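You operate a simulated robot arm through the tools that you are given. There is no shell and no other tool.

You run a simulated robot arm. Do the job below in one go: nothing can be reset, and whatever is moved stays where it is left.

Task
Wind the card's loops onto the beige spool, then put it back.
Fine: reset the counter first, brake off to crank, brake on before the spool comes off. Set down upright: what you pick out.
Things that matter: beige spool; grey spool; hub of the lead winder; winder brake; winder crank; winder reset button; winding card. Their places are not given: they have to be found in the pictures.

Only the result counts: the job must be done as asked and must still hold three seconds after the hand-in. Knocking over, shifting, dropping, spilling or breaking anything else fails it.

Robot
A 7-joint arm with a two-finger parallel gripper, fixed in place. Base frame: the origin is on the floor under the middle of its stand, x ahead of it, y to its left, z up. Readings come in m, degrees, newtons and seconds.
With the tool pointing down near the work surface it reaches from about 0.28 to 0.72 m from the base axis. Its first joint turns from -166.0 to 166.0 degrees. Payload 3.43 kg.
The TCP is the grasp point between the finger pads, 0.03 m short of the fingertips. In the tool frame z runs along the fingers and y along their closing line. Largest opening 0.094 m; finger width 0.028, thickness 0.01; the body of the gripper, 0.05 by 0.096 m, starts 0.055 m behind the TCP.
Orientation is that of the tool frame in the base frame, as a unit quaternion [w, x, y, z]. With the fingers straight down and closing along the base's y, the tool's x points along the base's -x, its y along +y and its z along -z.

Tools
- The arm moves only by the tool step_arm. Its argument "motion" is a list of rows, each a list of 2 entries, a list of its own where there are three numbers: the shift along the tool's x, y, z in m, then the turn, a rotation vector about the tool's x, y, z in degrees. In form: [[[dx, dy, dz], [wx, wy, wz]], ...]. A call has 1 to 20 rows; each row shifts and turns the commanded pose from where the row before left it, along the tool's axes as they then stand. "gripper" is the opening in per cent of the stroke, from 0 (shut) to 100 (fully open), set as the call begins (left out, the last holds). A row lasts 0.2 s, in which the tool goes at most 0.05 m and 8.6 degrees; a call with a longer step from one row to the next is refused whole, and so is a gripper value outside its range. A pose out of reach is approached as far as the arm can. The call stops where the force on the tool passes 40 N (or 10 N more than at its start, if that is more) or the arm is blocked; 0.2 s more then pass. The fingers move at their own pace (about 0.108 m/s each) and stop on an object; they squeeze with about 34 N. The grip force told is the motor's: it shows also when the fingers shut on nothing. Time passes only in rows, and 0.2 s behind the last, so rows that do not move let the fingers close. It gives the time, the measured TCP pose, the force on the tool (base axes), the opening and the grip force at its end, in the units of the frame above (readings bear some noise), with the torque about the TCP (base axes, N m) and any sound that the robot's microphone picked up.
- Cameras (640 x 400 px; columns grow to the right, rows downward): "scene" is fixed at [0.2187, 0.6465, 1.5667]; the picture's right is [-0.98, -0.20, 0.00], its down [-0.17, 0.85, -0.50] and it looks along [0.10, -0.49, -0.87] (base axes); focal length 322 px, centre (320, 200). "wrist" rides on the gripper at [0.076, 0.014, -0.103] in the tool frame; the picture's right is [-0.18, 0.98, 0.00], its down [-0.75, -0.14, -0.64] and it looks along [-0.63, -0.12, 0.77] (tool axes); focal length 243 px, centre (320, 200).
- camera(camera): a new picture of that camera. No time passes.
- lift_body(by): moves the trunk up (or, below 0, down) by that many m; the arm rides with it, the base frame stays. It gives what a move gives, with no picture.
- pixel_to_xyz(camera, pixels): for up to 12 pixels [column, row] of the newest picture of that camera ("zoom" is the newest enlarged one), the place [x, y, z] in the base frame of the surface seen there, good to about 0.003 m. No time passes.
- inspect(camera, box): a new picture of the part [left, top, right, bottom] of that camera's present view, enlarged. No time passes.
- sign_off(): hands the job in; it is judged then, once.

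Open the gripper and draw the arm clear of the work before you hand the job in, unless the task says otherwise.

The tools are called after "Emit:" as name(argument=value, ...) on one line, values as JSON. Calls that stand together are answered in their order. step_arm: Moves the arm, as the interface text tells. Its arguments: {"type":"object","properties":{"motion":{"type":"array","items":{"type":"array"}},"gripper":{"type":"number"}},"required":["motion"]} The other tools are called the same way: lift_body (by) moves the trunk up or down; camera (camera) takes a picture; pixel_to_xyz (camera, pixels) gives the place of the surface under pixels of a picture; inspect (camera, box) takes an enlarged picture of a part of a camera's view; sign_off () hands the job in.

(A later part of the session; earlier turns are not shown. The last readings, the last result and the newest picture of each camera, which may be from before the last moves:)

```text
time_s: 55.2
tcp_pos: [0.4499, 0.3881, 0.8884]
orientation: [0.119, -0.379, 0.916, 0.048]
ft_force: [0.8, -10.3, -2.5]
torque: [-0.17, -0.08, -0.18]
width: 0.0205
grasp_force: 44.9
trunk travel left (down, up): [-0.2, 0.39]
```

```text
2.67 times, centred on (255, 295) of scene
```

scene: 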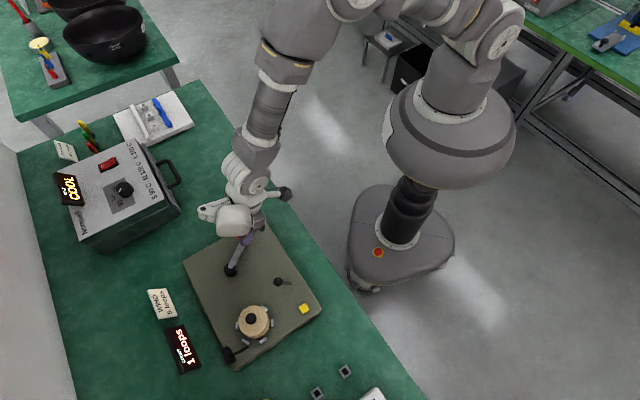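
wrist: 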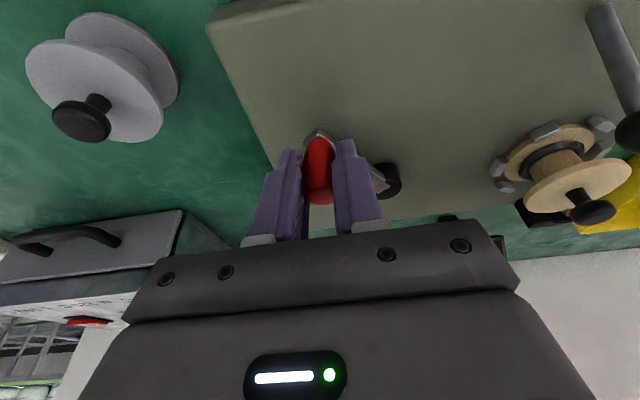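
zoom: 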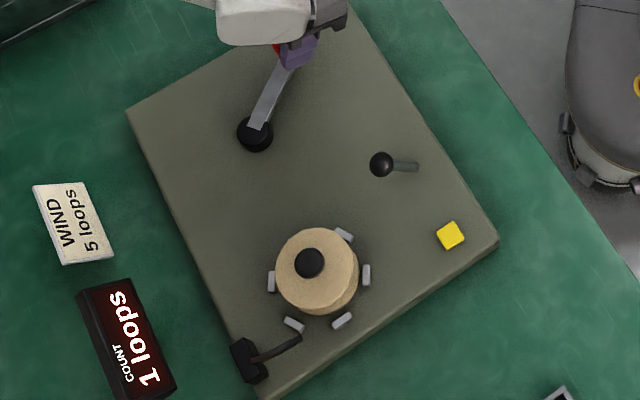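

The counter does read 1 after only ~25° of crank, so I must advance in small arcs and watch it. Radial force suggests the true circle is ~1 mm larger; I go another 18° on an updated circle (centre (0.461,0.4645), r 0.0763).

Emit:
step_arm(motion=[[[0.00615, 0.01061, -0.00165], [0, 0, 0]], [[0.00615, 0.01061, -0.00165], [0, 0, 0]], [[0, 0, 0], [0, 0, 0]]])

Emit:
step_arm(motion=[[[0, 0, 0], [0, 0, 0]]])

Emit:
inspect(camera="scene", box=[150, 220, 300, 385])

```text
time_s: 56.0
tcp_pos: [0.4266, 0.3958, 0.8901]
orientation: [0.119, -0.381, 0.916, 0.049]
ft_force: [-0.5, -4.0, -10.6]
torque: [0.07, -0.15, -0.1]
width: 0.0203
grasp_force: 44.5
trunk travel left (down, up): [-0.2, 0.39]
```

```text
time_s: 56.4
tcp_pos: [0.4279, 0.3973, 0.8903]
orientation: [0.119, -0.38, 0.916, 0.049]
ft_force: [-2.8, -2.4, -11.9]
torque: [0.19, -0.2, 0.09]
width: 0.0205
grasp_force: 44.6
trunk travel left (down, up): [-0.2, 0.39]
```

```text
2.42 times, centred on (225, 302) of scene
```

zoom: 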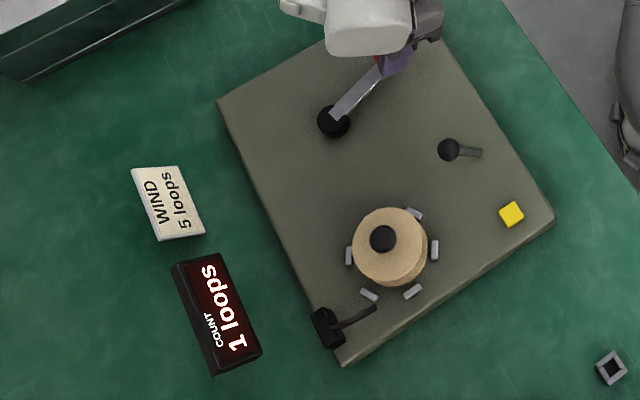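

Still 1 loop after ~43°. I continue 18° more (with a 0.8 mm downward relief for the vertical force) and check again.

Emit:
step_arm(motion=[[[0.00205, 0.01178, -0.00014], [0, 0, 0]], [[0.00205, 0.01178, -0.00014], [0, 0, 0]], [[0, 0, 0], [0, 0, 0]]])

Emit:
inspect(camera="scene", box=[150, 220, 300, 385])

```text
time_s: 57.2
tcp_pos: [0.4074, 0.4101, 0.8905]
orientation: [0.121, -0.38, 0.916, 0.05]
ft_force: [5.5, 0.5, 1.8]
torque: [-0.14, 0.18, -0.26]
width: 0.02
grasp_force: 44.5
trunk travel left (down, up): [-0.2, 0.39]
```

```text
2.42 times, centred on (225, 302) of scene
```

zoom: 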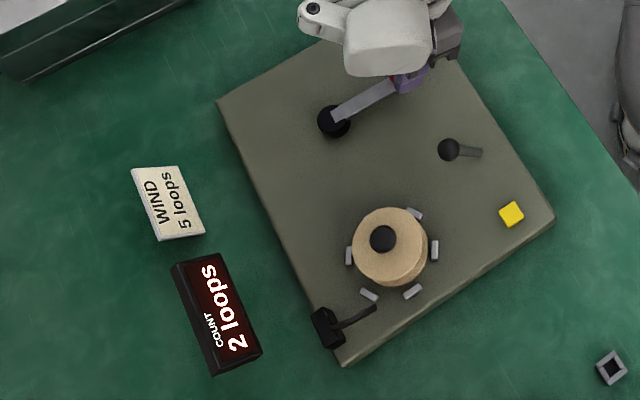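

Counter reads 2 at ~61° of crank, so the winder is geared. I now go in 9° arcs to find each count transition; next arc to φ≈−143°.

Emit:
step_arm(motion=[[[-0.00075, 0.01195, 0.0002], [0, 0, 0]], [[0, 0, 0], [0, 0, 0]]])

Emit:
inspect(camera="scene", box=[150, 220, 300, 385])

```text
time_s: 57.8
tcp_pos: [0.3996, 0.4173, 0.8906]
orientation: [0.121, -0.38, 0.916, 0.05]
ft_force: [5.7, -1.4, 8.2]
torque: [-0.36, -0.18, -0.39]
width: 0.0205
grasp_force: 45.1
trunk travel left (down, up): [-0.2, 0.39]
```

```text
2.42 times, centred on (225, 302) of scene
```

zoom: 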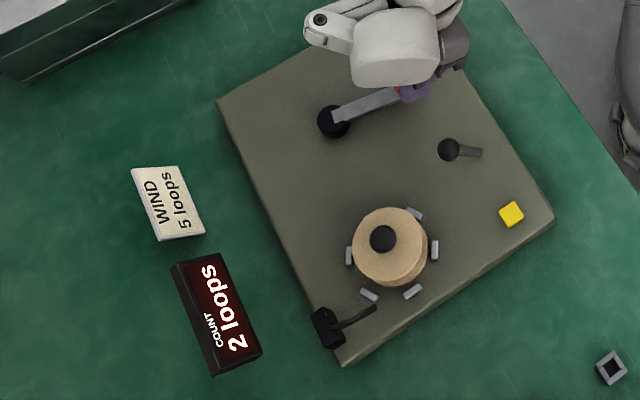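

Still 2 at ~69°. Another 9° arc to φ≈−152°.

Emit:
step_arm(motion=[[[-0.00253, 0.01167, 0.00068], [0, 0, 0]], [[0, 0, 0], [0, 0, 0]]])

Emit:
inspect(camera="scene", box=[150, 220, 300, 385])

```text
time_s: 58.4
tcp_pos: [0.3919, 0.4278, 0.8905]
orientation: [0.123, -0.38, 0.915, 0.051]
ft_force: [0.3, -4.3, 19.9]
torque: [-0.25, 0.16, -0.3]
width: 0.02
grasp_force: 45.1
trunk travel left (down, up): [-0.2, 0.39]
```

```text
2.42 times, centred on (225, 302) of scene
```

zoom: 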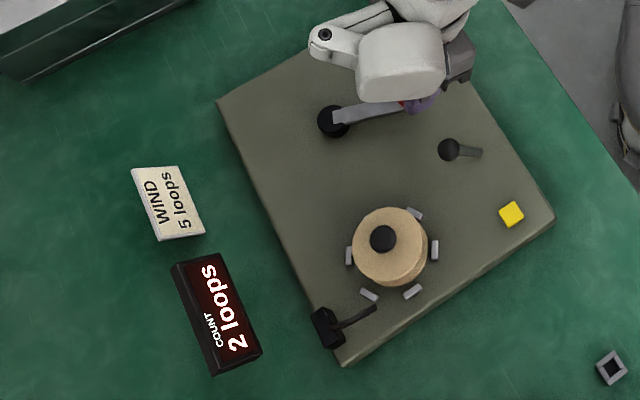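

Still 2 at ~79°; vertical force grew to 20 N, so I raise 2 mm within the next 9° arc to φ≈−161°.

Emit:
step_arm(motion=[[[-0.00267, 0.00555, -0.00136], [0, 0, 0]], [[-0.00215, 0.00555, 0.00058], [0, 0, 0]], [[0, 0, 0], [0, 0, 0]]])

Emit:
inspect(camera="scene", box=[150, 220, 300, 385])

```text
time_s: 59.2
tcp_pos: [0.3881, 0.436, 0.8896]
orientation: [0.12, -0.38, 0.916, 0.049]
ft_force: [1.1, -7.0, 5.6]
torque: [-0.15, 0.01, -0.49]
width: 0.0205
grasp_force: 44.6
trunk travel left (down, up): [-0.2, 0.39]
```

```text
2.42 times, centred on (225, 302) of scene
```

zoom: 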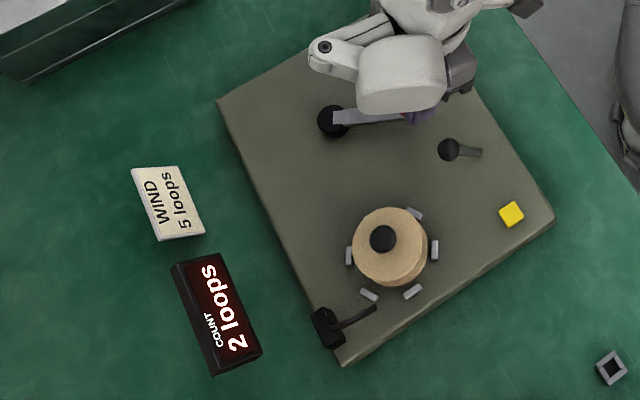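

Still 2 at ~85° (drag ≈7 N tangential). Another ~5° arc.

Emit:
step_arm(motion=[[[-0.00297, 0.00513, 0.0008], [0, 0, 0]], [[0, 0, 0], [0, 0, 0]]])

Emit:
inspect(camera="scene", box=[150, 220, 300, 385])

```text
time_s: 59.8
tcp_pos: [0.3874, 0.4441, 0.8908]
orientation: [0.121, -0.379, 0.916, 0.049]
ft_force: [-1.0, -7.2, 3.5]
torque: [0.08, -0.03, -0.43]
width: 0.02
grasp_force: 45.2
trunk travel left (down, up): [-0.2, 0.39]
```

```text
2.42 times, centred on (225, 302) of scene
```

zoom: 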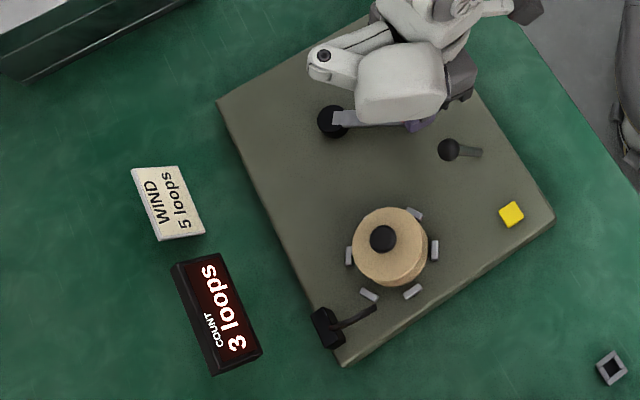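

Transition 2→3 occurred at ~88–91°. I advance to φ≈−188° (θ≈115°) in three arcs and check.

Emit:
step_arm(motion=[[[-0.00297, 0.00513, 0.0008], [0, 0, 0]], [[-0.00372, 0.00463, 0.001], [0, 0, 0]], [[-0.00373, 0.00463, 0.001], [0, 0, 0]], [[-0.00433, 0.00392, 0.00116], [0, 0, 0]], [[-0.00434, 0.00393, 0.00116], [0, 0, 0]], [[0, 0, 0], [0, 0, 0]]])

Emit:
inspect(camera="scene", box=[150, 220, 300, 385])

```text
time_s: 61.2
tcp_pos: [0.3866, 0.4753, 0.8905]
orientation: [0.12, -0.381, 0.916, 0.05]
ft_force: [3.7, -4.4, -9.5]
torque: [-0.05, -0.08, -0.26]
width: 0.0202
grasp_force: 44.8
trunk travel left (down, up): [-0.2, 0.39]
```

```text
2.42 times, centred on (225, 302) of scene
```

zoom: 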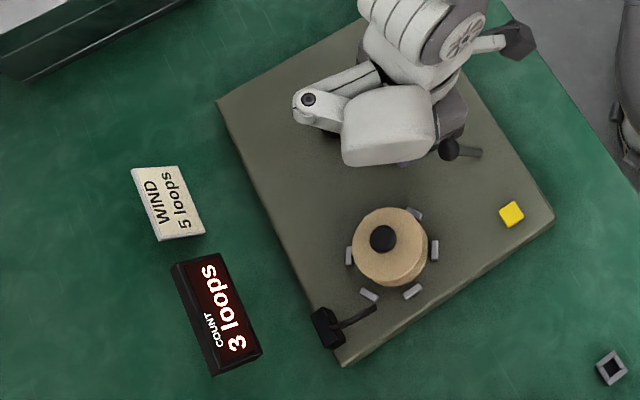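

Still 3 at θ≈115°. Next 9° arc (to θ≈124°) with 1 mm downward relief.

Emit:
step_arm(motion=[[[-0.00478, 0.00318, 0.0018], [0, 0, 0]], [[-0.00479, 0.00318, 0.0018], [0, 0, 0]], [[0, 0, 0], [0, 0, 0]]])

Emit:
inspect(camera="scene", box=[150, 220, 300, 385])

```text
time_s: 62.0
tcp_pos: [0.3898, 0.4878, 0.8923]
orientation: [0.121, -0.38, 0.916, 0.05]
ft_force: [5.8, -8.2, -5.0]
torque: [-0.28, -0.03, -0.52]
width: 0.0205
grasp_force: 44.8
trunk travel left (down, up): [-0.2, 0.39]
```

```text
2.42 times, centred on (225, 302) of scene
```

zoom: 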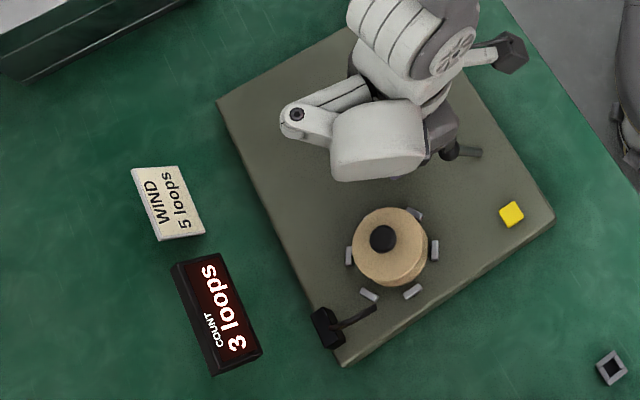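

Still 3 at θ≈125°. Next ~4.5° arc.

Emit:
step_arm(motion=[[[-0.0053, 0.00237, 0.00142], [0, 0, 0]], [[0, 0, 0], [0, 0, 0]]])

Emit:
inspect(camera="scene", box=[150, 220, 300, 385])

```text
time_s: 62.6
tcp_pos: [0.3929, 0.4923, 0.8916]
orientation: [0.12, -0.379, 0.916, 0.049]
ft_force: [9.0, -6.8, -1.0]
torque: [-0.51, 0.03, -0.27]
width: 0.0201
grasp_force: 44.8
trunk travel left (down, up): [-0.2, 0.39]
```

```text
2.42 times, centred on (225, 302) of scene
```

zoom: 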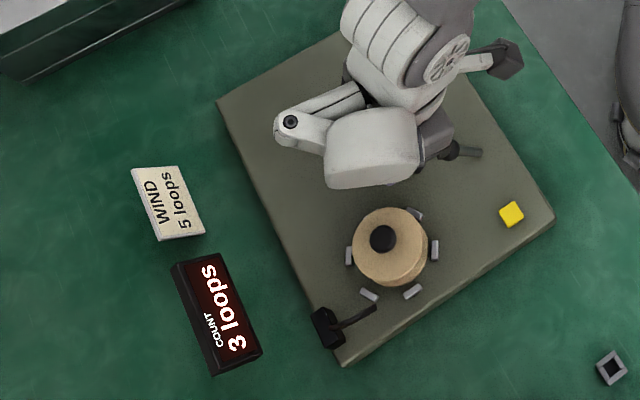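

Still 3 at θ≈130°; the radial load indicates a slightly smaller circle (centre ≈(0.4597,0.4632), r≈0.0747). I step to φ≈152° (θ≈136°).

Emit:
step_arm(motion=[[[-0.00601, 0.00156, 0.00161], [0, 0, 0]], [[0, 0, 0], [0, 0, 0]]])

Emit:
inspect(camera="scene", box=[150, 220, 300, 385])

```text
time_s: 63.2
tcp_pos: [0.3951, 0.4997, 0.8906]
orientation: [0.121, -0.38, 0.916, 0.052]
ft_force: [9.6, -7.4, 4.9]
torque: [-0.47, 0.05, -0.2]
width: 0.0203
grasp_force: 44.5
trunk travel left (down, up): [-0.2, 0.39]
```

```text
2.42 times, centred on (225, 302) of scene
```

zoom: 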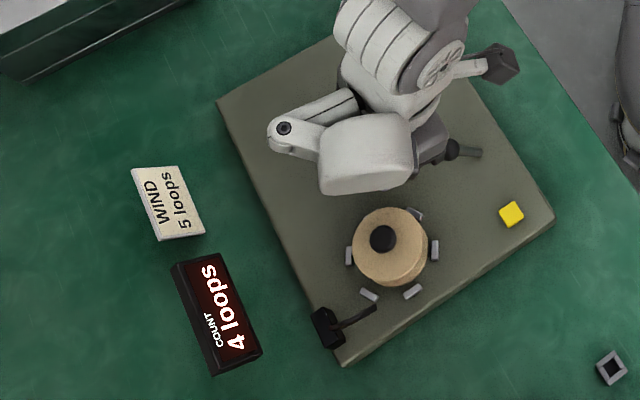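

Counter went to 4 at θ≈135°. I advance to θ≈153° in two arcs, easing the radial load by 1.5 mm, then check.

Emit:
step_arm(motion=[[[-0.00491, 0.0004, 0.00131], [0, 0, 0]], [[-0.00492, 0.0004, 0.00132], [0, 0, 0]], [[-0.00563, 0.00046, 0.00151], [0, 0, 0]], [[-0.00564, 0.00046, 0.00151], [0, 0, 0]], [[0, 0, 0], [0, 0, 0]]])

Emit:
inspect(camera="scene", box=[150, 220, 300, 385])

Emit:
camera(camera="wrist")

```text
time_s: 64.4
tcp_pos: [0.4105, 0.5145, 0.8906]
orientation: [0.12, -0.38, 0.916, 0.05]
ft_force: [6.6, -10.2, 8.0]
torque: [-0.2, -0.33, -0.33]
width: 0.02
grasp_force: 44.9
trunk travel left (down, up): [-0.2, 0.39]
```

```text
2.42 times, centred on (225, 302) of scene
```

zoom: 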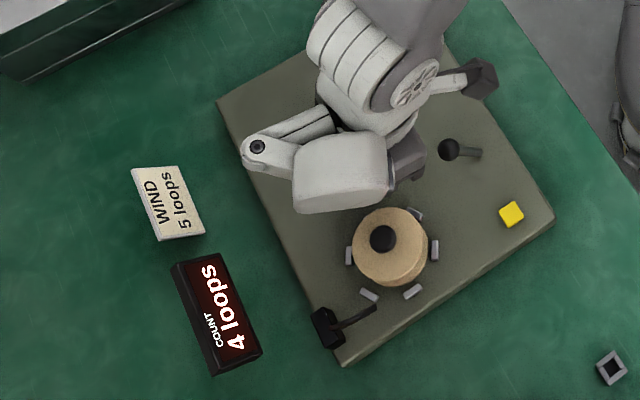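

```text
taken
```

wrist: 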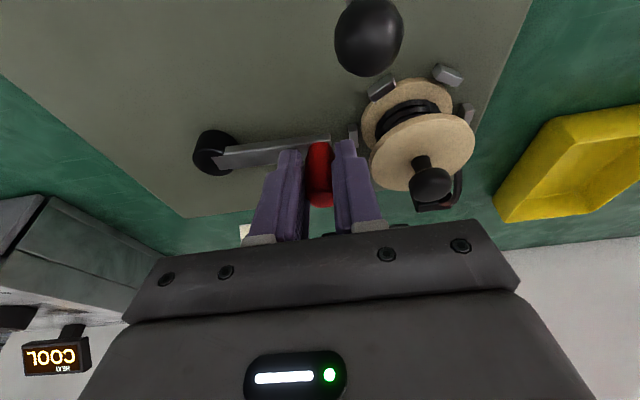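

Dark loops are visible on the spool core and the counter reads 4. Fitting the measured points gives a TCP circle of centre ≈(0.458,0.4595), r≈0.0725. I advance ~9° more to φ≈122°.

Emit:
step_arm(motion=[[[-0.00615, -0.00195, 0.0012], [0, 0, 0]], [[-0.00615, -0.00195, 0.0012], [0, 0, 0]], [[0, 0, 0], [0, 0, 0]]])

Emit:
inspect(camera="scene", box=[150, 220, 300, 385])

```text
time_s: 65.2
tcp_pos: [0.419, 0.5209, 0.8904]
orientation: [0.12, -0.381, 0.915, 0.05]
ft_force: [-3.6, -6.1, -2.7]
torque: [-0.33, 0.37, -0.42]
width: 0.0201
grasp_force: 44.7
trunk travel left (down, up): [-0.2, 0.39]
```

```text
2.42 times, centred on (225, 302) of scene
```

zoom: 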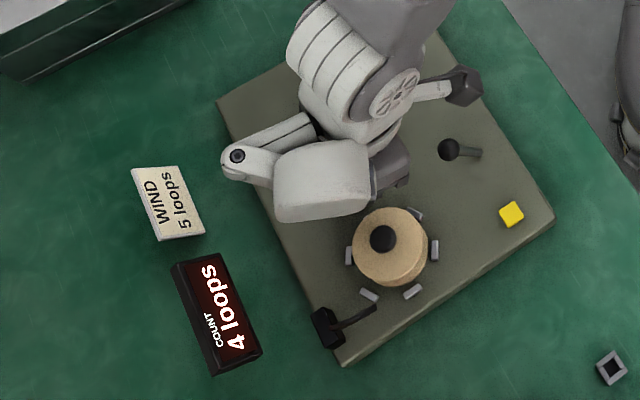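

Still 4 with light forces. Next ~9° arc to φ≈113°.

Emit:
step_arm(motion=[[[-0.00522, -0.00173, 0.0014], [0, 0, 0]], [[-0.00523, -0.00173, 0.0014], [0, 0, 0]], [[0, 0, 0], [0, 0, 0]]])

Emit:
inspect(camera="scene", box=[150, 220, 300, 385])

```text
time_s: 66.0
tcp_pos: [0.4285, 0.5265, 0.8904]
orientation: [0.121, -0.379, 0.916, 0.05]
ft_force: [-4.8, 1.9, -7.7]
torque: [-0.12, 0.16, -0.14]
width: 0.02
grasp_force: 44.7
trunk travel left (down, up): [-0.2, 0.39]
```

```text
2.42 times, centred on (225, 302) of scene
```

zoom: 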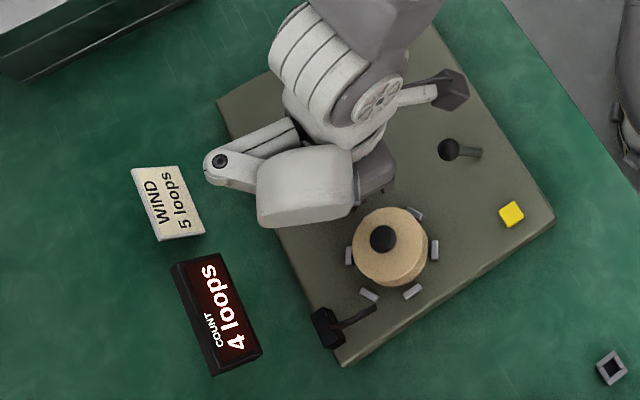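

Still 4. Next ~9° arc to φ≈104° with slight downward relief.

Emit:
step_arm(motion=[[[-0.0048, -0.00255, 0.00165], [0, 0, 0]], [[-0.0048, -0.00255, 0.00165], [0, 0, 0]], [[0, 0, 0], [0, 0, 0]]])

Emit:
inspect(camera="scene", box=[150, 220, 300, 385])

```text
time_s: 66.8
tcp_pos: [0.4393, 0.5328, 0.8912]
orientation: [0.121, -0.381, 0.915, 0.051]
ft_force: [-9.5, 14.0, -4.9]
torque: [-0.21, 0.63, -0.21]
width: 0.0203
grasp_force: 45.0
trunk travel left (down, up): [-0.2, 0.39]
```

```text
2.42 times, centred on (225, 302) of scene
```

zoom: 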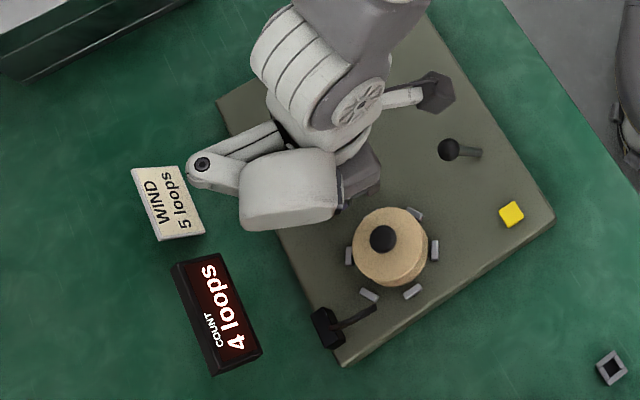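

Still 4 at θ≈182°, and the tool is pushed outward ~16 N, so I widen the path slightly and step ~8° to φ≈98°.

Emit:
step_arm(motion=[[[-0.00516, -0.0011, 0.00138], [0, 0, 0]], [[-0.00516, -0.0011, 0.00138], [0, 0, 0]], [[0, 0, 0], [0, 0, 0]]])

Emit:
inspect(camera="scene", box=[150, 220, 300, 385])

```text
time_s: 67.6
tcp_pos: [0.4509, 0.5346, 0.8904]
orientation: [0.121, -0.379, 0.916, 0.05]
ft_force: [-3.1, 0.6, 8.3]
torque: [-0.28, 0.38, -0.12]
width: 0.0201
grasp_force: 45.2
trunk travel left (down, up): [-0.2, 0.39]
```

```text
2.42 times, centred on (225, 302) of scene
```

zoom: 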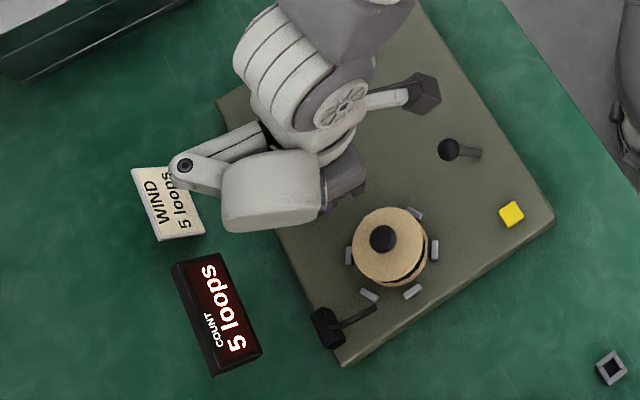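

Counter reads 5, matching the card; the transition was near θ≈186° with ~45° per count. I go ~9° further to sit safely inside the "5" window and re-check.

Emit:
step_arm(motion=[[[-0.004, -0.00425, 0.00065], [0, 0, 0]], [[-0.004, -0.00425, 0.00065], [0, 0, 0]], [[0, 0, 0], [0, 0, 0]]])

Emit:
inspect(camera="scene", box=[150, 220, 300, 385])

```text
time_s: 68.4
tcp_pos: [0.4599, 0.5362, 0.8902]
orientation: [0.12, -0.38, 0.916, 0.05]
ft_force: [-4.1, 5.6, 3.2]
torque: [0.61, 0.14, -0.21]
width: 0.0202
grasp_force: 44.8
trunk travel left (down, up): [-0.2, 0.39]
```

```text
2.42 times, centred on (225, 302) of scene
```

zoom: 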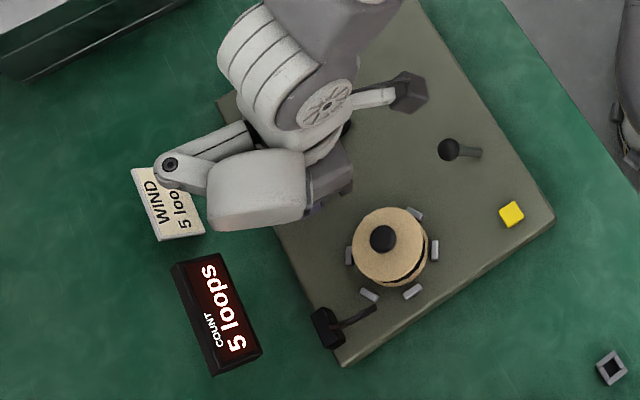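

Still 5. I add a final ~6.5° to sit mid-window (θ≈206°), then check.

Emit:
step_arm(motion=[[[-0.0051, -0.0064, 0.0014], [0, 0, 0]], [[0, 0, 0], [0, 0, 0]], [[0, 0, 0], [0, 0, 0]]])

Emit:
inspect(camera="scene", box=[150, 220, 300, 385])

Emit:
camera(camera="wrist")

```text
time_s: 69.2
tcp_pos: [0.4673, 0.5359, 0.8923]
orientation: [0.12, -0.38, 0.916, 0.05]
ft_force: [-5.0, 14.9, 3.4]
torque: [0.0, 0.19, -0.34]
width: 0.0207
grasp_force: 45.1
trunk travel left (down, up): [-0.2, 0.39]
```

```text
2.42 times, centred on (225, 302) of scene
```

zoom: 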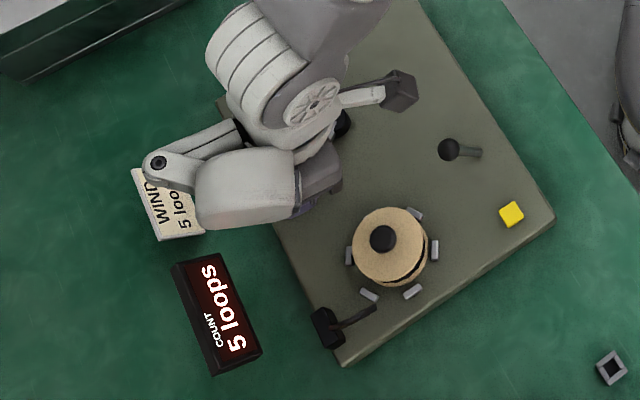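

```text
taken
```

wrist: 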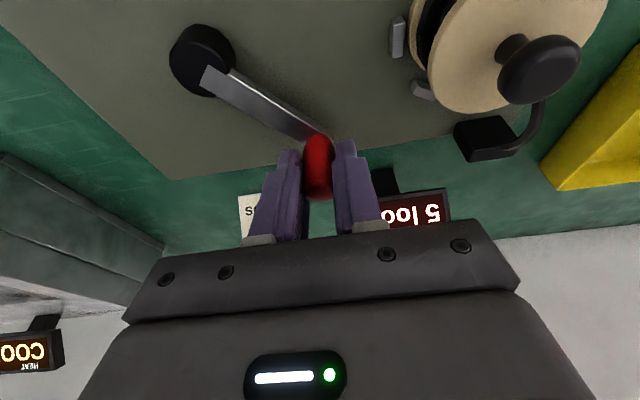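

Counter steady at 5. I ease the ~15 N radial load, then release the handle to a modest opening.

Emit:
step_arm(motion=[[[-0.001, 0.001, 0.0003], [0, 0, 0]], [[0, 0, 0], [0, 0, 0]]])

Emit:
step_arm(motion=[[[0, 0, 0], [0, 0, 0]], [[0, 0, 0], [0, 0, 0]]], gripper=45)

Emit:
inspect(camera="scene", box=[150, 220, 300, 385])

Emit:
inspect(camera="wrist", box=[220, 90, 440, 240])

```text
time_s: 69.8
tcp_pos: [0.4683, 0.5362, 0.8915]
orientation: [0.121, -0.379, 0.916, 0.049]
ft_force: [-4.3, 12.2, 7.9]
torque: [-0.21, 0.39, -0.34]
width: 0.0202
grasp_force: 44.9
trunk travel left (down, up): [-0.2, 0.39]
```

```text
time_s: 70.4
tcp_pos: [0.4693, 0.5333, 0.891]
orientation: [0.119, -0.38, 0.916, 0.05]
ft_force: [-0.3, 0.2, 0.0]
torque: [0.01, 0.02, 0.0]
width: 0.0426
grasp_force: 0.2
trunk travel left (down, up): [-0.2, 0.39]
```

```text
2.42 times, centred on (225, 302) of scene
```

zoom: 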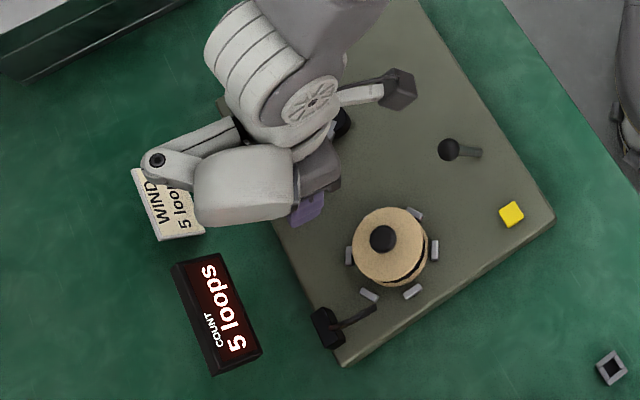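

```text
2.67 times, centred on (330, 165) of wrist
```

zoom: 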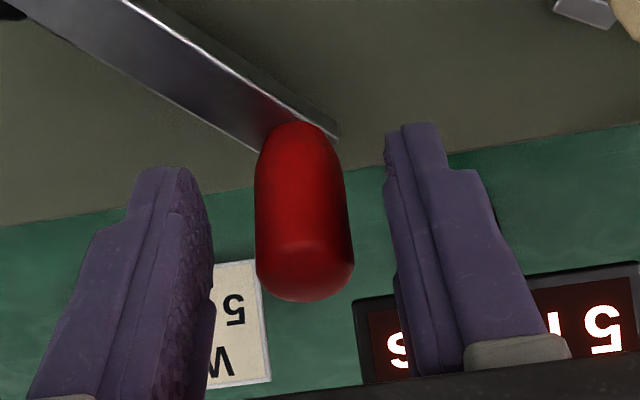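

The handle is free and the counter still shows 5. I raise straight up ~11 cm, then remove the 15° tilt.

Emit:
step_arm(motion=[[[-0.00356, 0, -0.01328], [0, 0, 0]], [[-0.00712, 0, -0.02656], [0, 0, 0]], [[-0.00712, 0, -0.02656], [0, 0, 0]], [[-0.00712, 0, -0.02656], [0, 0, 0]], [[-0.00356, 0, -0.01328], [0, 0, 0]], [[0, 0, 0], [0, 7.5, 0]], [[0, 0, 0], [0, 7.5, 0]], [[0, 0, 0], [0, 0, 0]]])

Emit:
camera(camera="scene")

```text
time_s: 72.2
tcp_pos: [0.4701, 0.5343, 1.0018]
orientation: [-0.001, -0.382, 0.924, 0.0]
ft_force: [-0.7, 0.5, -0.2]
torque: [-0.04, 0.02, -0.01]
width: 0.0424
grasp_force: 0.2
trunk travel left (down, up): [-0.2, 0.39]
```

```text
taken
```

scene: 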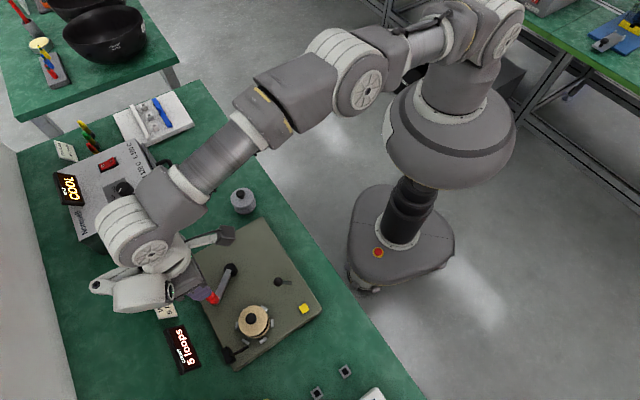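

Crank stays put and the counter shows 5. I move above the brake lever knob ≈(0.340,0.487) and yaw +90° so the fingers again close along its swing.

Emit:
step_arm(motion=[[[0.03135, 0.01465, 0], [0, 0, 0]], [[0.03135, 0.01465, 0], [0, 0, 0]], [[0.03135, 0.01465, 0], [0, 0, 0]], [[0.03135, 0.01465, 0], [0, 0, 0]], [[0, 0, 0], [0, 0, 7.5]], [[0, 0, 0], [0, 0, 7.5]], [[0, 0, 0], [0, 0, 7.5]], [[0, 0, 0], [0, 0, 7.5]], [[0, 0, 0], [0, 0, 7.5]], [[0, 0, 0], [0, 0, 7.5]], [[0, 0, 0], [0, 0, 7.5]], [[0, 0, 0], [0, 0, 7.5]], [[0, 0, 0], [0, 0, 7.5]], [[0, 0, 0], [0, 0, 7.5]], [[0, 0, 0], [0, 0, 7.5]], [[0, 0, 0], [0, 0, 7.5]], [[0, 0, 0], [0, 0, 0]]], gripper=48)

Emit:
step_arm(motion=[[[0, 0, 0], [0, 0, 0]]])

Emit:
camera(camera="wrist")

Emit:
inspect(camera="scene", box=[150, 220, 330, 385])

```text
time_s: 75.8
tcp_pos: [0.339, 0.4891, 1.0007]
orientation: [0.0, 0.384, 0.923, 0.0]
ft_force: [0.3, 0.0, 0.5]
torque: [0.0, -0.01, 0.0]
width: 0.0448
grasp_force: 0.1
trunk travel left (down, up): [-0.2, 0.39]
```

```text
time_s: 76.2
tcp_pos: [0.3396, 0.489, 1.0003]
orientation: [0.0, 0.383, 0.924, 0.0]
ft_force: [-1.4, -0.1, 1.3]
torque: [-0.01, 0.0, -0.02]
width: 0.0452
grasp_force: 0.1
trunk travel left (down, up): [-0.2, 0.39]
```

```text
taken
```

wrist: 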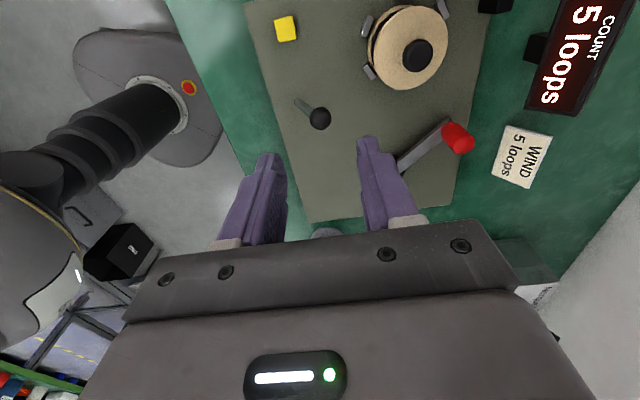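

```text
2.42 times, centred on (240, 302) of scene
```

zoom: 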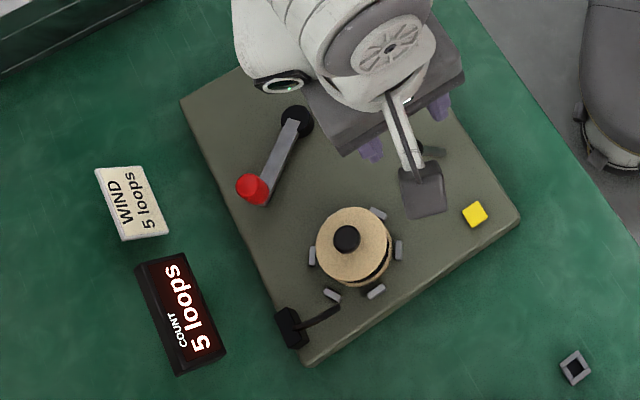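

The knob at (320,118) is centred between the fingers and the counter is 5. I lower to z≈0.90 around the lever.

Emit:
step_arm(motion=[[[0, 0, 0.03], [0, 0, 0]], [[0, 0, 0.03], [0, 0, 0]], [[0, 0, 0.02], [0, 0, 0]], [[0, 0, 0.01], [0, 0, 0]], [[0, 0, 0.01], [0, 0, 0]], [[0, 0, 0], [0, 0, 0]]])

Emit:
inspect(camera="wrist", box=[220, 60, 440, 240])

```text
time_s: 77.6
tcp_pos: [0.3397, 0.4881, 0.9018]
orientation: [0.0, 0.383, 0.924, 0.001]
ft_force: [-0.1, -0.2, -0.3]
torque: [-0.02, -0.02, 0.0]
width: 0.045
grasp_force: 0.0
trunk travel left (down, up): [-0.2, 0.39]
```

```text
2.22 times, centred on (330, 150) of wrist
```

zoom: 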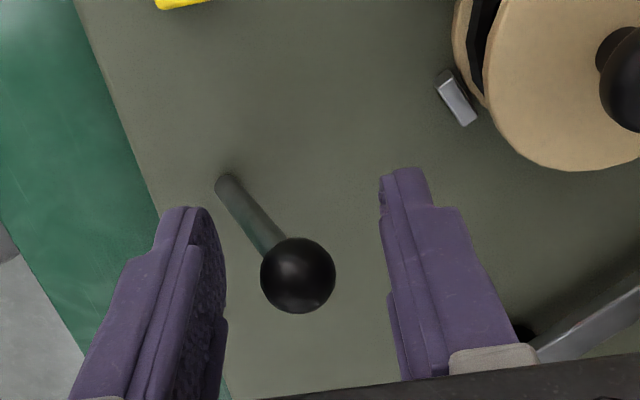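

The lever is between the fingers. I push it back along −tool y (toward the robot) to its original side in small steps.

Emit:
step_arm(motion=[[[0, -0.008, 0], [0, 0, 0]], [[0, -0.006, 0], [0, 0, 0]], [[0, -0.005, 0], [0, 0, 0]], [[0, -0.005, 0], [0, 0, 0]], [[0, -0.005, 0], [0, 0, 0]], [[0, -0.005, 0], [0, 0, 0]], [[0, -0.004, 0], [0, 0, 0]], [[0, -0.004, 0], [0, 0, 0]], [[0, -0.004, 0], [0, 0, 0]], [[0, -0.004, 0], [0, 0, 0]], [[0, -0.004, 0], [0, 0, 0]], [[0, -0.004, 0], [0, 0, 0]], [[0, 0, 0], [0, 0, 0]]])

Emit:
inspect(camera="wrist", box=[220, 60, 440, 240])

Emit:
inspect(camera="scene", box=[150, 220, 330, 385])

```text
time_s: 80.4
tcp_pos: [0.2991, 0.4487, 0.9008]
orientation: [0.0, 0.383, 0.924, 0.0]
ft_force: [0.1, 0.0, -0.4]
torque: [-0.01, -0.03, 0.0]
width: 0.045
grasp_force: 0.0
trunk travel left (down, up): [-0.2, 0.39]
```

```text
2.22 times, centred on (330, 150) of wrist
```

zoom: 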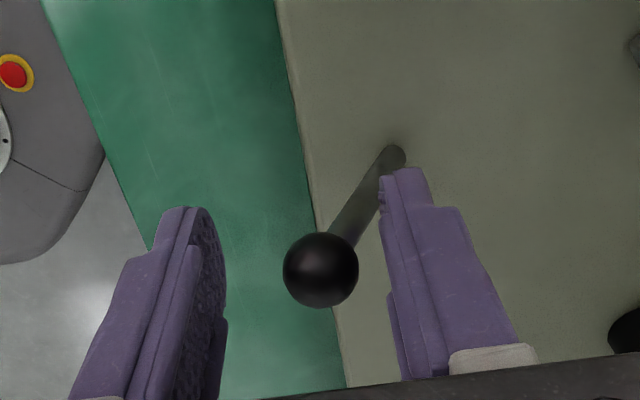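

```text
2.42 times, centred on (240, 302) of scene
```

zoom: 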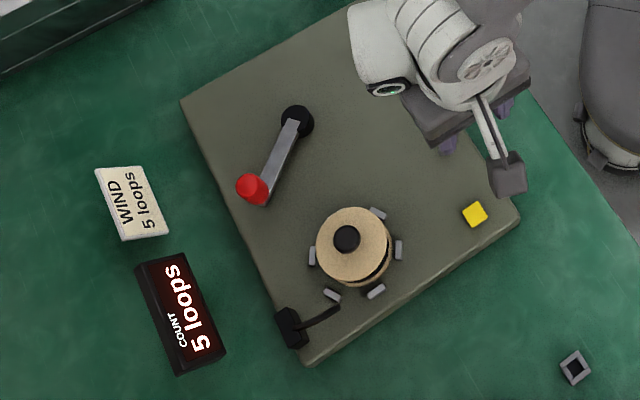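

The lever is back on its original (brake-on) side. I raise clear and verify its position, the counter and the spool.

Emit:
step_arm(motion=[[[0, 0, -0.02], [0, 0, 0]], [[0, 0, -0.04], [0, 0, 0]], [[0, 0, -0.04], [0, 0, 0]], [[0, 0, 0], [0, 0, 0]]])

Emit:
camera(camera="wrist")

Emit:
camera(camera="scene")

Emit:
pixel_to_xyz(camera="wrist", pixels=[[322, 113], [330, 113], [345, 92], [340, 97]])

```text
time_s: 81.4
tcp_pos: [0.2935, 0.446, 1.0011]
orientation: [0.0, 0.381, 0.924, 0.0]
ft_force: [0.5, -1.0, -0.1]
torque: [-0.04, 0.02, -0.04]
width: 0.0451
grasp_force: 0.1
trunk travel left (down, up): [-0.2, 0.39]
```

```text
taken
```

wrist: 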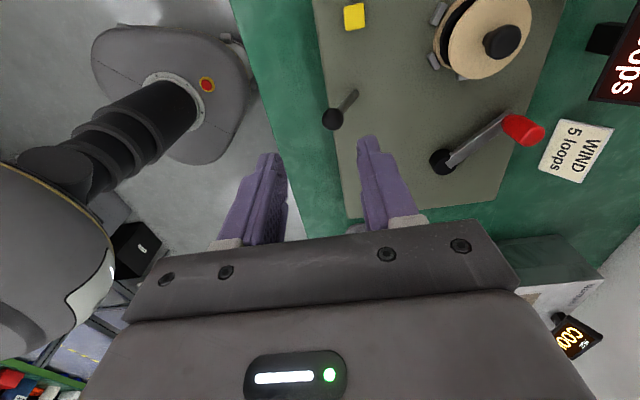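

```text
taken
```

scene: 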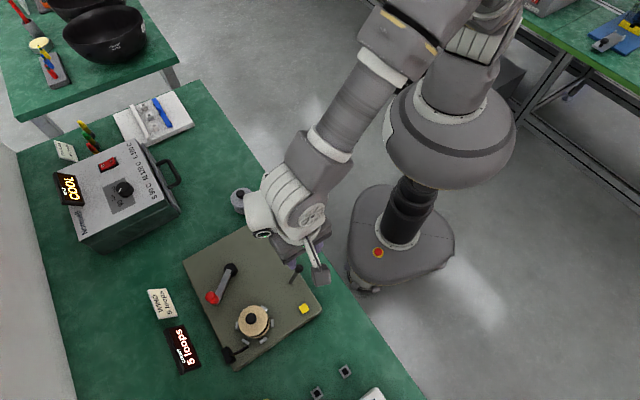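

```text
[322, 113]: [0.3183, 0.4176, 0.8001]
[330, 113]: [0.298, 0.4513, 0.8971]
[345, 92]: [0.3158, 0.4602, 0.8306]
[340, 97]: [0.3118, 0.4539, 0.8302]
```

The lever knob is back at ≈(0.30,0.45), its initial lean. Now I yaw back −45° and move above the hub spool at z≈1.0 to remeasure it.

Emit:
step_arm(motion=[[[0, 0, 0], [0, 0, -7.5]], [[0, 0, 0], [0, 0, -7.5]], [[0, 0, 0], [0, 0, -7.5]], [[0, 0, 0], [0, 0, -7.5]], [[0, 0, 0], [0, 0, -7.5]], [[0, 0, 0], [0, 0, -7.5]], [[-0.0206, 0.03025, 0], [0, 0, 0]], [[-0.0206, 0.03025, 0], [0, 0, 0]], [[-0.0206, 0.03025, 0], [0, 0, 0]], [[-0.0206, 0.03025, 0], [0, 0, 0]], [[0, 0, 0], [0, 0, 0]]], gripper=50)

Emit:
step_arm(motion=[[[0, 0, 0], [0, 0, 0]]])

Emit:
camera(camera="wrist")

Emit:
camera(camera="scene")

```text
time_s: 83.8
tcp_pos: [0.3792, 0.5698, 1.0011]
orientation: [0.0, 0.0, 1.0, 0.0]
ft_force: [0.1, 0.1, -0.1]
torque: [0.0, 0.01, 0.0]
width: 0.0471
grasp_force: 0.0
trunk travel left (down, up): [-0.2, 0.39]
```

```text
time_s: 84.2
tcp_pos: [0.3792, 0.5698, 1.0011]
orientation: [0.0, 0.0, 1.0, 0.0]
ft_force: [0.3, 0.0, -0.7]
torque: [0.01, -0.04, 0.02]
width: 0.0469
grasp_force: 0.0
trunk travel left (down, up): [-0.2, 0.39]
```

```text
taken
```

wrist: 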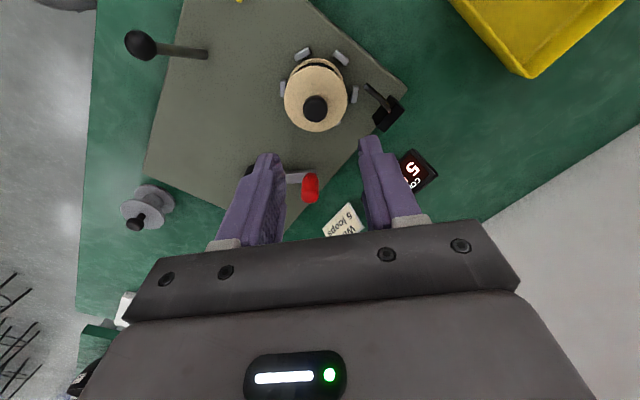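

```text
taken
```

scene: 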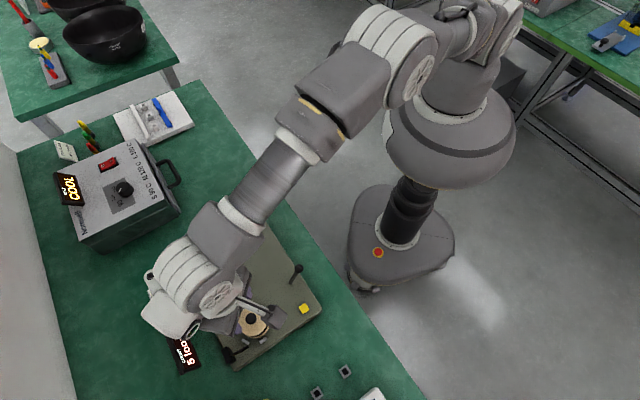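

The lever knob sits at scene (298,268) exactly as at the start. I measure the hub spool's knob at wrist (316,108).

Emit:
inspect(camera="wrist", box=[260, 40, 380, 140])

Emit:
pixel_to_xyz(camera="wrist", pixels=[[316, 108], [306, 108], [326, 108], [316, 98], [316, 119], [286, 98], [347, 98], [316, 130]])

Emit:
inspect(camera="scene", box=[150, 310, 220, 385])

```text
4.00 times, centred on (320, 90) of wrist
```

zoom: 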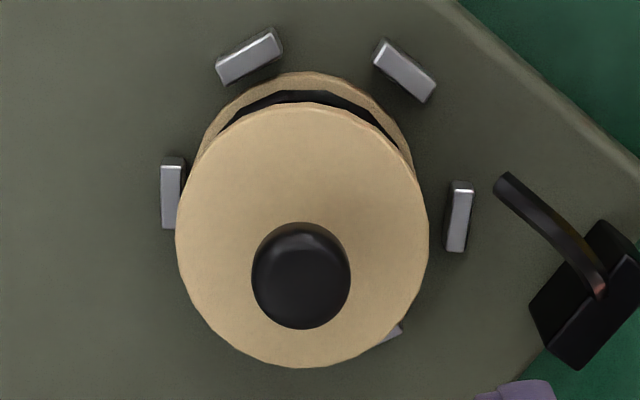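

```text
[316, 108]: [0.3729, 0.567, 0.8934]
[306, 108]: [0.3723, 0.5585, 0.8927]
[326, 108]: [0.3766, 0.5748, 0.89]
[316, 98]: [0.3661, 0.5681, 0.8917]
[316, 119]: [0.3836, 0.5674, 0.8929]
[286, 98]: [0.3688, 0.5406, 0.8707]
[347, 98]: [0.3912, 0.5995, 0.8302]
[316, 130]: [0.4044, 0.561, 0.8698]
```

```text
5.33 times, centred on (185, 348) of scene
```

zoom: 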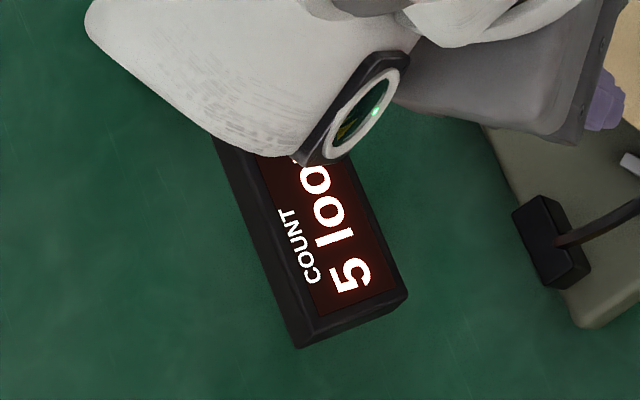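

The knob centre is ≈(0.3755,0.566) in tool terms. I shift (−3.7,−3.8) mm and descend to z≈0.94 for an alignment check.

Emit:
step_arm(motion=[[[0.0037, -0.0038, 0.02], [0, 0, 0]], [[0, 0, 0.03], [0, 0, 0]], [[0, 0, 0.01], [0, 0, 0]], [[0, 0, 0], [0, 0, 0]]])

Emit:
step_arm(motion=[[[0, 0, 0], [0, 0, 0]]])

Emit:
step_arm(motion=[[[0, 0, 0], [0, 0, 0]]])

Emit:
camera(camera="wrist")

Emit:
inspect(camera="wrist", box=[220, 70, 420, 240])

```text
time_s: 85.2
tcp_pos: [0.3751, 0.5668, 0.9409]
orientation: [0.0, 0.0, 1.0, 0.0]
ft_force: [0.0, -0.1, -1.1]
torque: [0.0, -0.03, 0.0]
width: 0.0471
grasp_force: 0.1
trunk travel left (down, up): [-0.2, 0.39]
```

```text
time_s: 85.6
tcp_pos: [0.3742, 0.5674, 0.9427]
orientation: [0.001, 0.0, 1.0, 0.0]
ft_force: [0.2, 0.3, 0.4]
torque: [0.02, 0.01, -0.02]
width: 0.0467
grasp_force: 0.2
trunk travel left (down, up): [-0.2, 0.39]
```

```text
time_s: 86.0
tcp_pos: [0.376, 0.567, 0.9416]
orientation: [0.001, 0.0, 1.0, 0.0]
ft_force: [-0.4, -0.9, -0.1]
torque: [0.02, 0.03, 0.03]
width: 0.0469
grasp_force: 0.0
trunk travel left (down, up): [-0.2, 0.39]
```

```text
taken
```

wrist: 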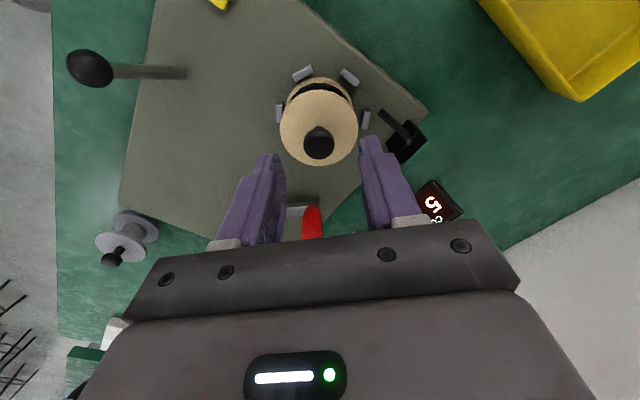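

```text
2.35 times, centred on (320, 155) of wrist
```

zoom: 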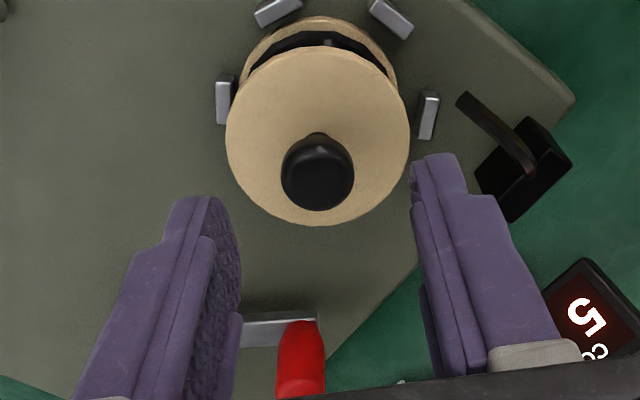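

I measure the knob again at this range: wrist pixel ≈(319,143).

Emit:
pixel_to_xyz(camera="wrist", pixels=[[319, 143], [307, 143], [331, 143], [319, 131], [319, 156], [283, 125], [355, 125], [319, 163]])

Emit:
pixel_to_xyz(camera="wrist", pixels=[[319, 144], [308, 144], [330, 144], [319, 132], [319, 155], [312, 137], [326, 150], [319, 140]])

```text
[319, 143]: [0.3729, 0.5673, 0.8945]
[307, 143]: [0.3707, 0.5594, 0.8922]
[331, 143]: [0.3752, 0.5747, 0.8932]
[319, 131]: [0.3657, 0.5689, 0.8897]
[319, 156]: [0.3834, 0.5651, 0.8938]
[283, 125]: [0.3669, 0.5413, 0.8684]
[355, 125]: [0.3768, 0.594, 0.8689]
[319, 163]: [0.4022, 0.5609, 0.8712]
```

```text
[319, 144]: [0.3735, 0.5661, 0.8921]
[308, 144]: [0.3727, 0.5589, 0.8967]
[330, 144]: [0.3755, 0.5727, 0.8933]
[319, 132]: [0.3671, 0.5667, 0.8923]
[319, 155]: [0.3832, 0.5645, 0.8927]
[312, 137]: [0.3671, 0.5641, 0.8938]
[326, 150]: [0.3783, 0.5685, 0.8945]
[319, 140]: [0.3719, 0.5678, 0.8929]
```

Knob ≈(0.3746,0.5665) vs TCP (0.375,0.567): aligned within 1–2 mm. I trim −1.2 mm in y and descend to TCP z≈0.904.

Emit:
step_arm(motion=[[[0, -0.0012, 0.015], [0, 0, 0]], [[0, 0, 0.012], [0, 0, 0]], [[0, 0, 0.007], [0, 0, 0]], [[0, 0, 0.003], [0, 0, 0]], [[0, 0, 0], [0, 0, 0]]])

Emit:
step_arm(motion=[[[0, 0, 0], [0, 0, 0]]])

Emit:
inspect(camera="wrist", box=[220, 70, 420, 240])

```text
time_s: 87.2
tcp_pos: [0.3761, 0.5641, 0.9051]
orientation: [0.0, 0.0, 1.0, 0.0]
ft_force: [-0.4, -0.4, 0.0]
torque: [0.01, -0.01, 0.03]
width: 0.047
grasp_force: 0.0
trunk travel left (down, up): [-0.2, 0.39]
```

```text
time_s: 87.6
tcp_pos: [0.3761, 0.5646, 0.9059]
orientation: [0.0, 0.0, 1.0, 0.0]
ft_force: [-0.3, 0.2, -0.8]
torque: [0.01, 0.01, -0.02]
width: 0.0472
grasp_force: 0.0
trunk travel left (down, up): [-0.2, 0.39]
```

```text
2.35 times, centred on (320, 155) of wrist
```

zoom: 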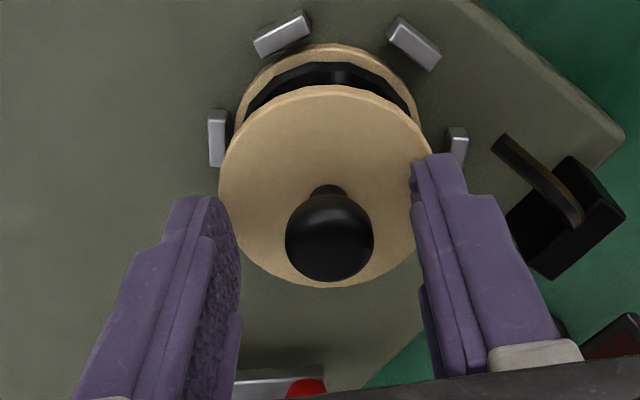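

The knob is centred within ~1 mm and the tips are just above the flange. I close on the knob.

Emit:
step_arm(motion=[[[0, 0.0008, 0.0005], [0, 0, 0]], [[0, 0, 0], [0, 0, 0]]])

Emit:
step_arm(motion=[[[0, 0, 0], [0, 0, 0]], [[0, 0, 0], [0, 0, 0]], [[0, 0, 0], [0, 0, 0]]], gripper=0)

Emit:
inspect(camera="wrist", box=[220, 70, 420, 240])

Emit:
inspect(camera="scene", box=[150, 310, 220, 385])

```text
time_s: 88.2
tcp_pos: [0.3773, 0.5648, 0.9039]
orientation: [0.0, 0.0, 1.0, 0.0]
ft_force: [-0.2, -0.6, 0.1]
torque: [0.01, 0.03, 0.03]
width: 0.0469
grasp_force: 0.0
trunk travel left (down, up): [-0.2, 0.39]
```

```text
time_s: 89.0
tcp_pos: [0.3757, 0.565, 0.9031]
orientation: [0.0, 0.001, 1.0, 0.001]
ft_force: [0.3, -1.1, -0.2]
torque: [0.01, -0.01, 0.0]
width: 0.0202
grasp_force: 33.9
trunk travel left (down, up): [-0.2, 0.39]
```

```text
2.35 times, centred on (320, 155) of wrist
```

zoom: 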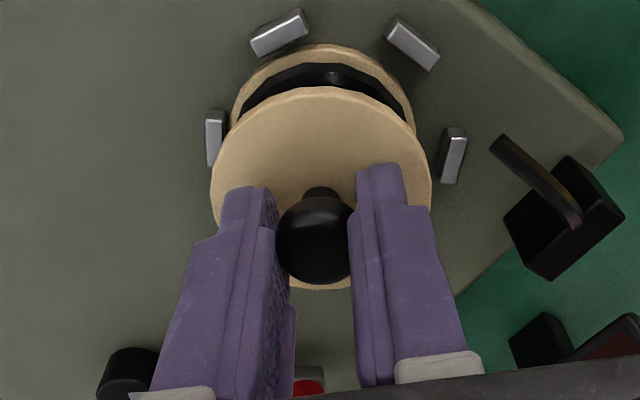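

```text
5.33 times, centred on (185, 348) of scene
```

zoom: 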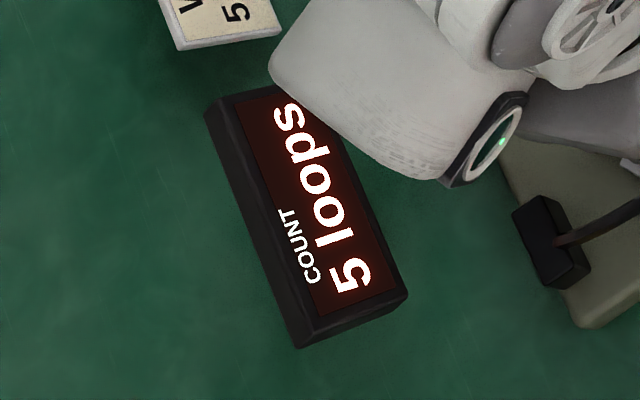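

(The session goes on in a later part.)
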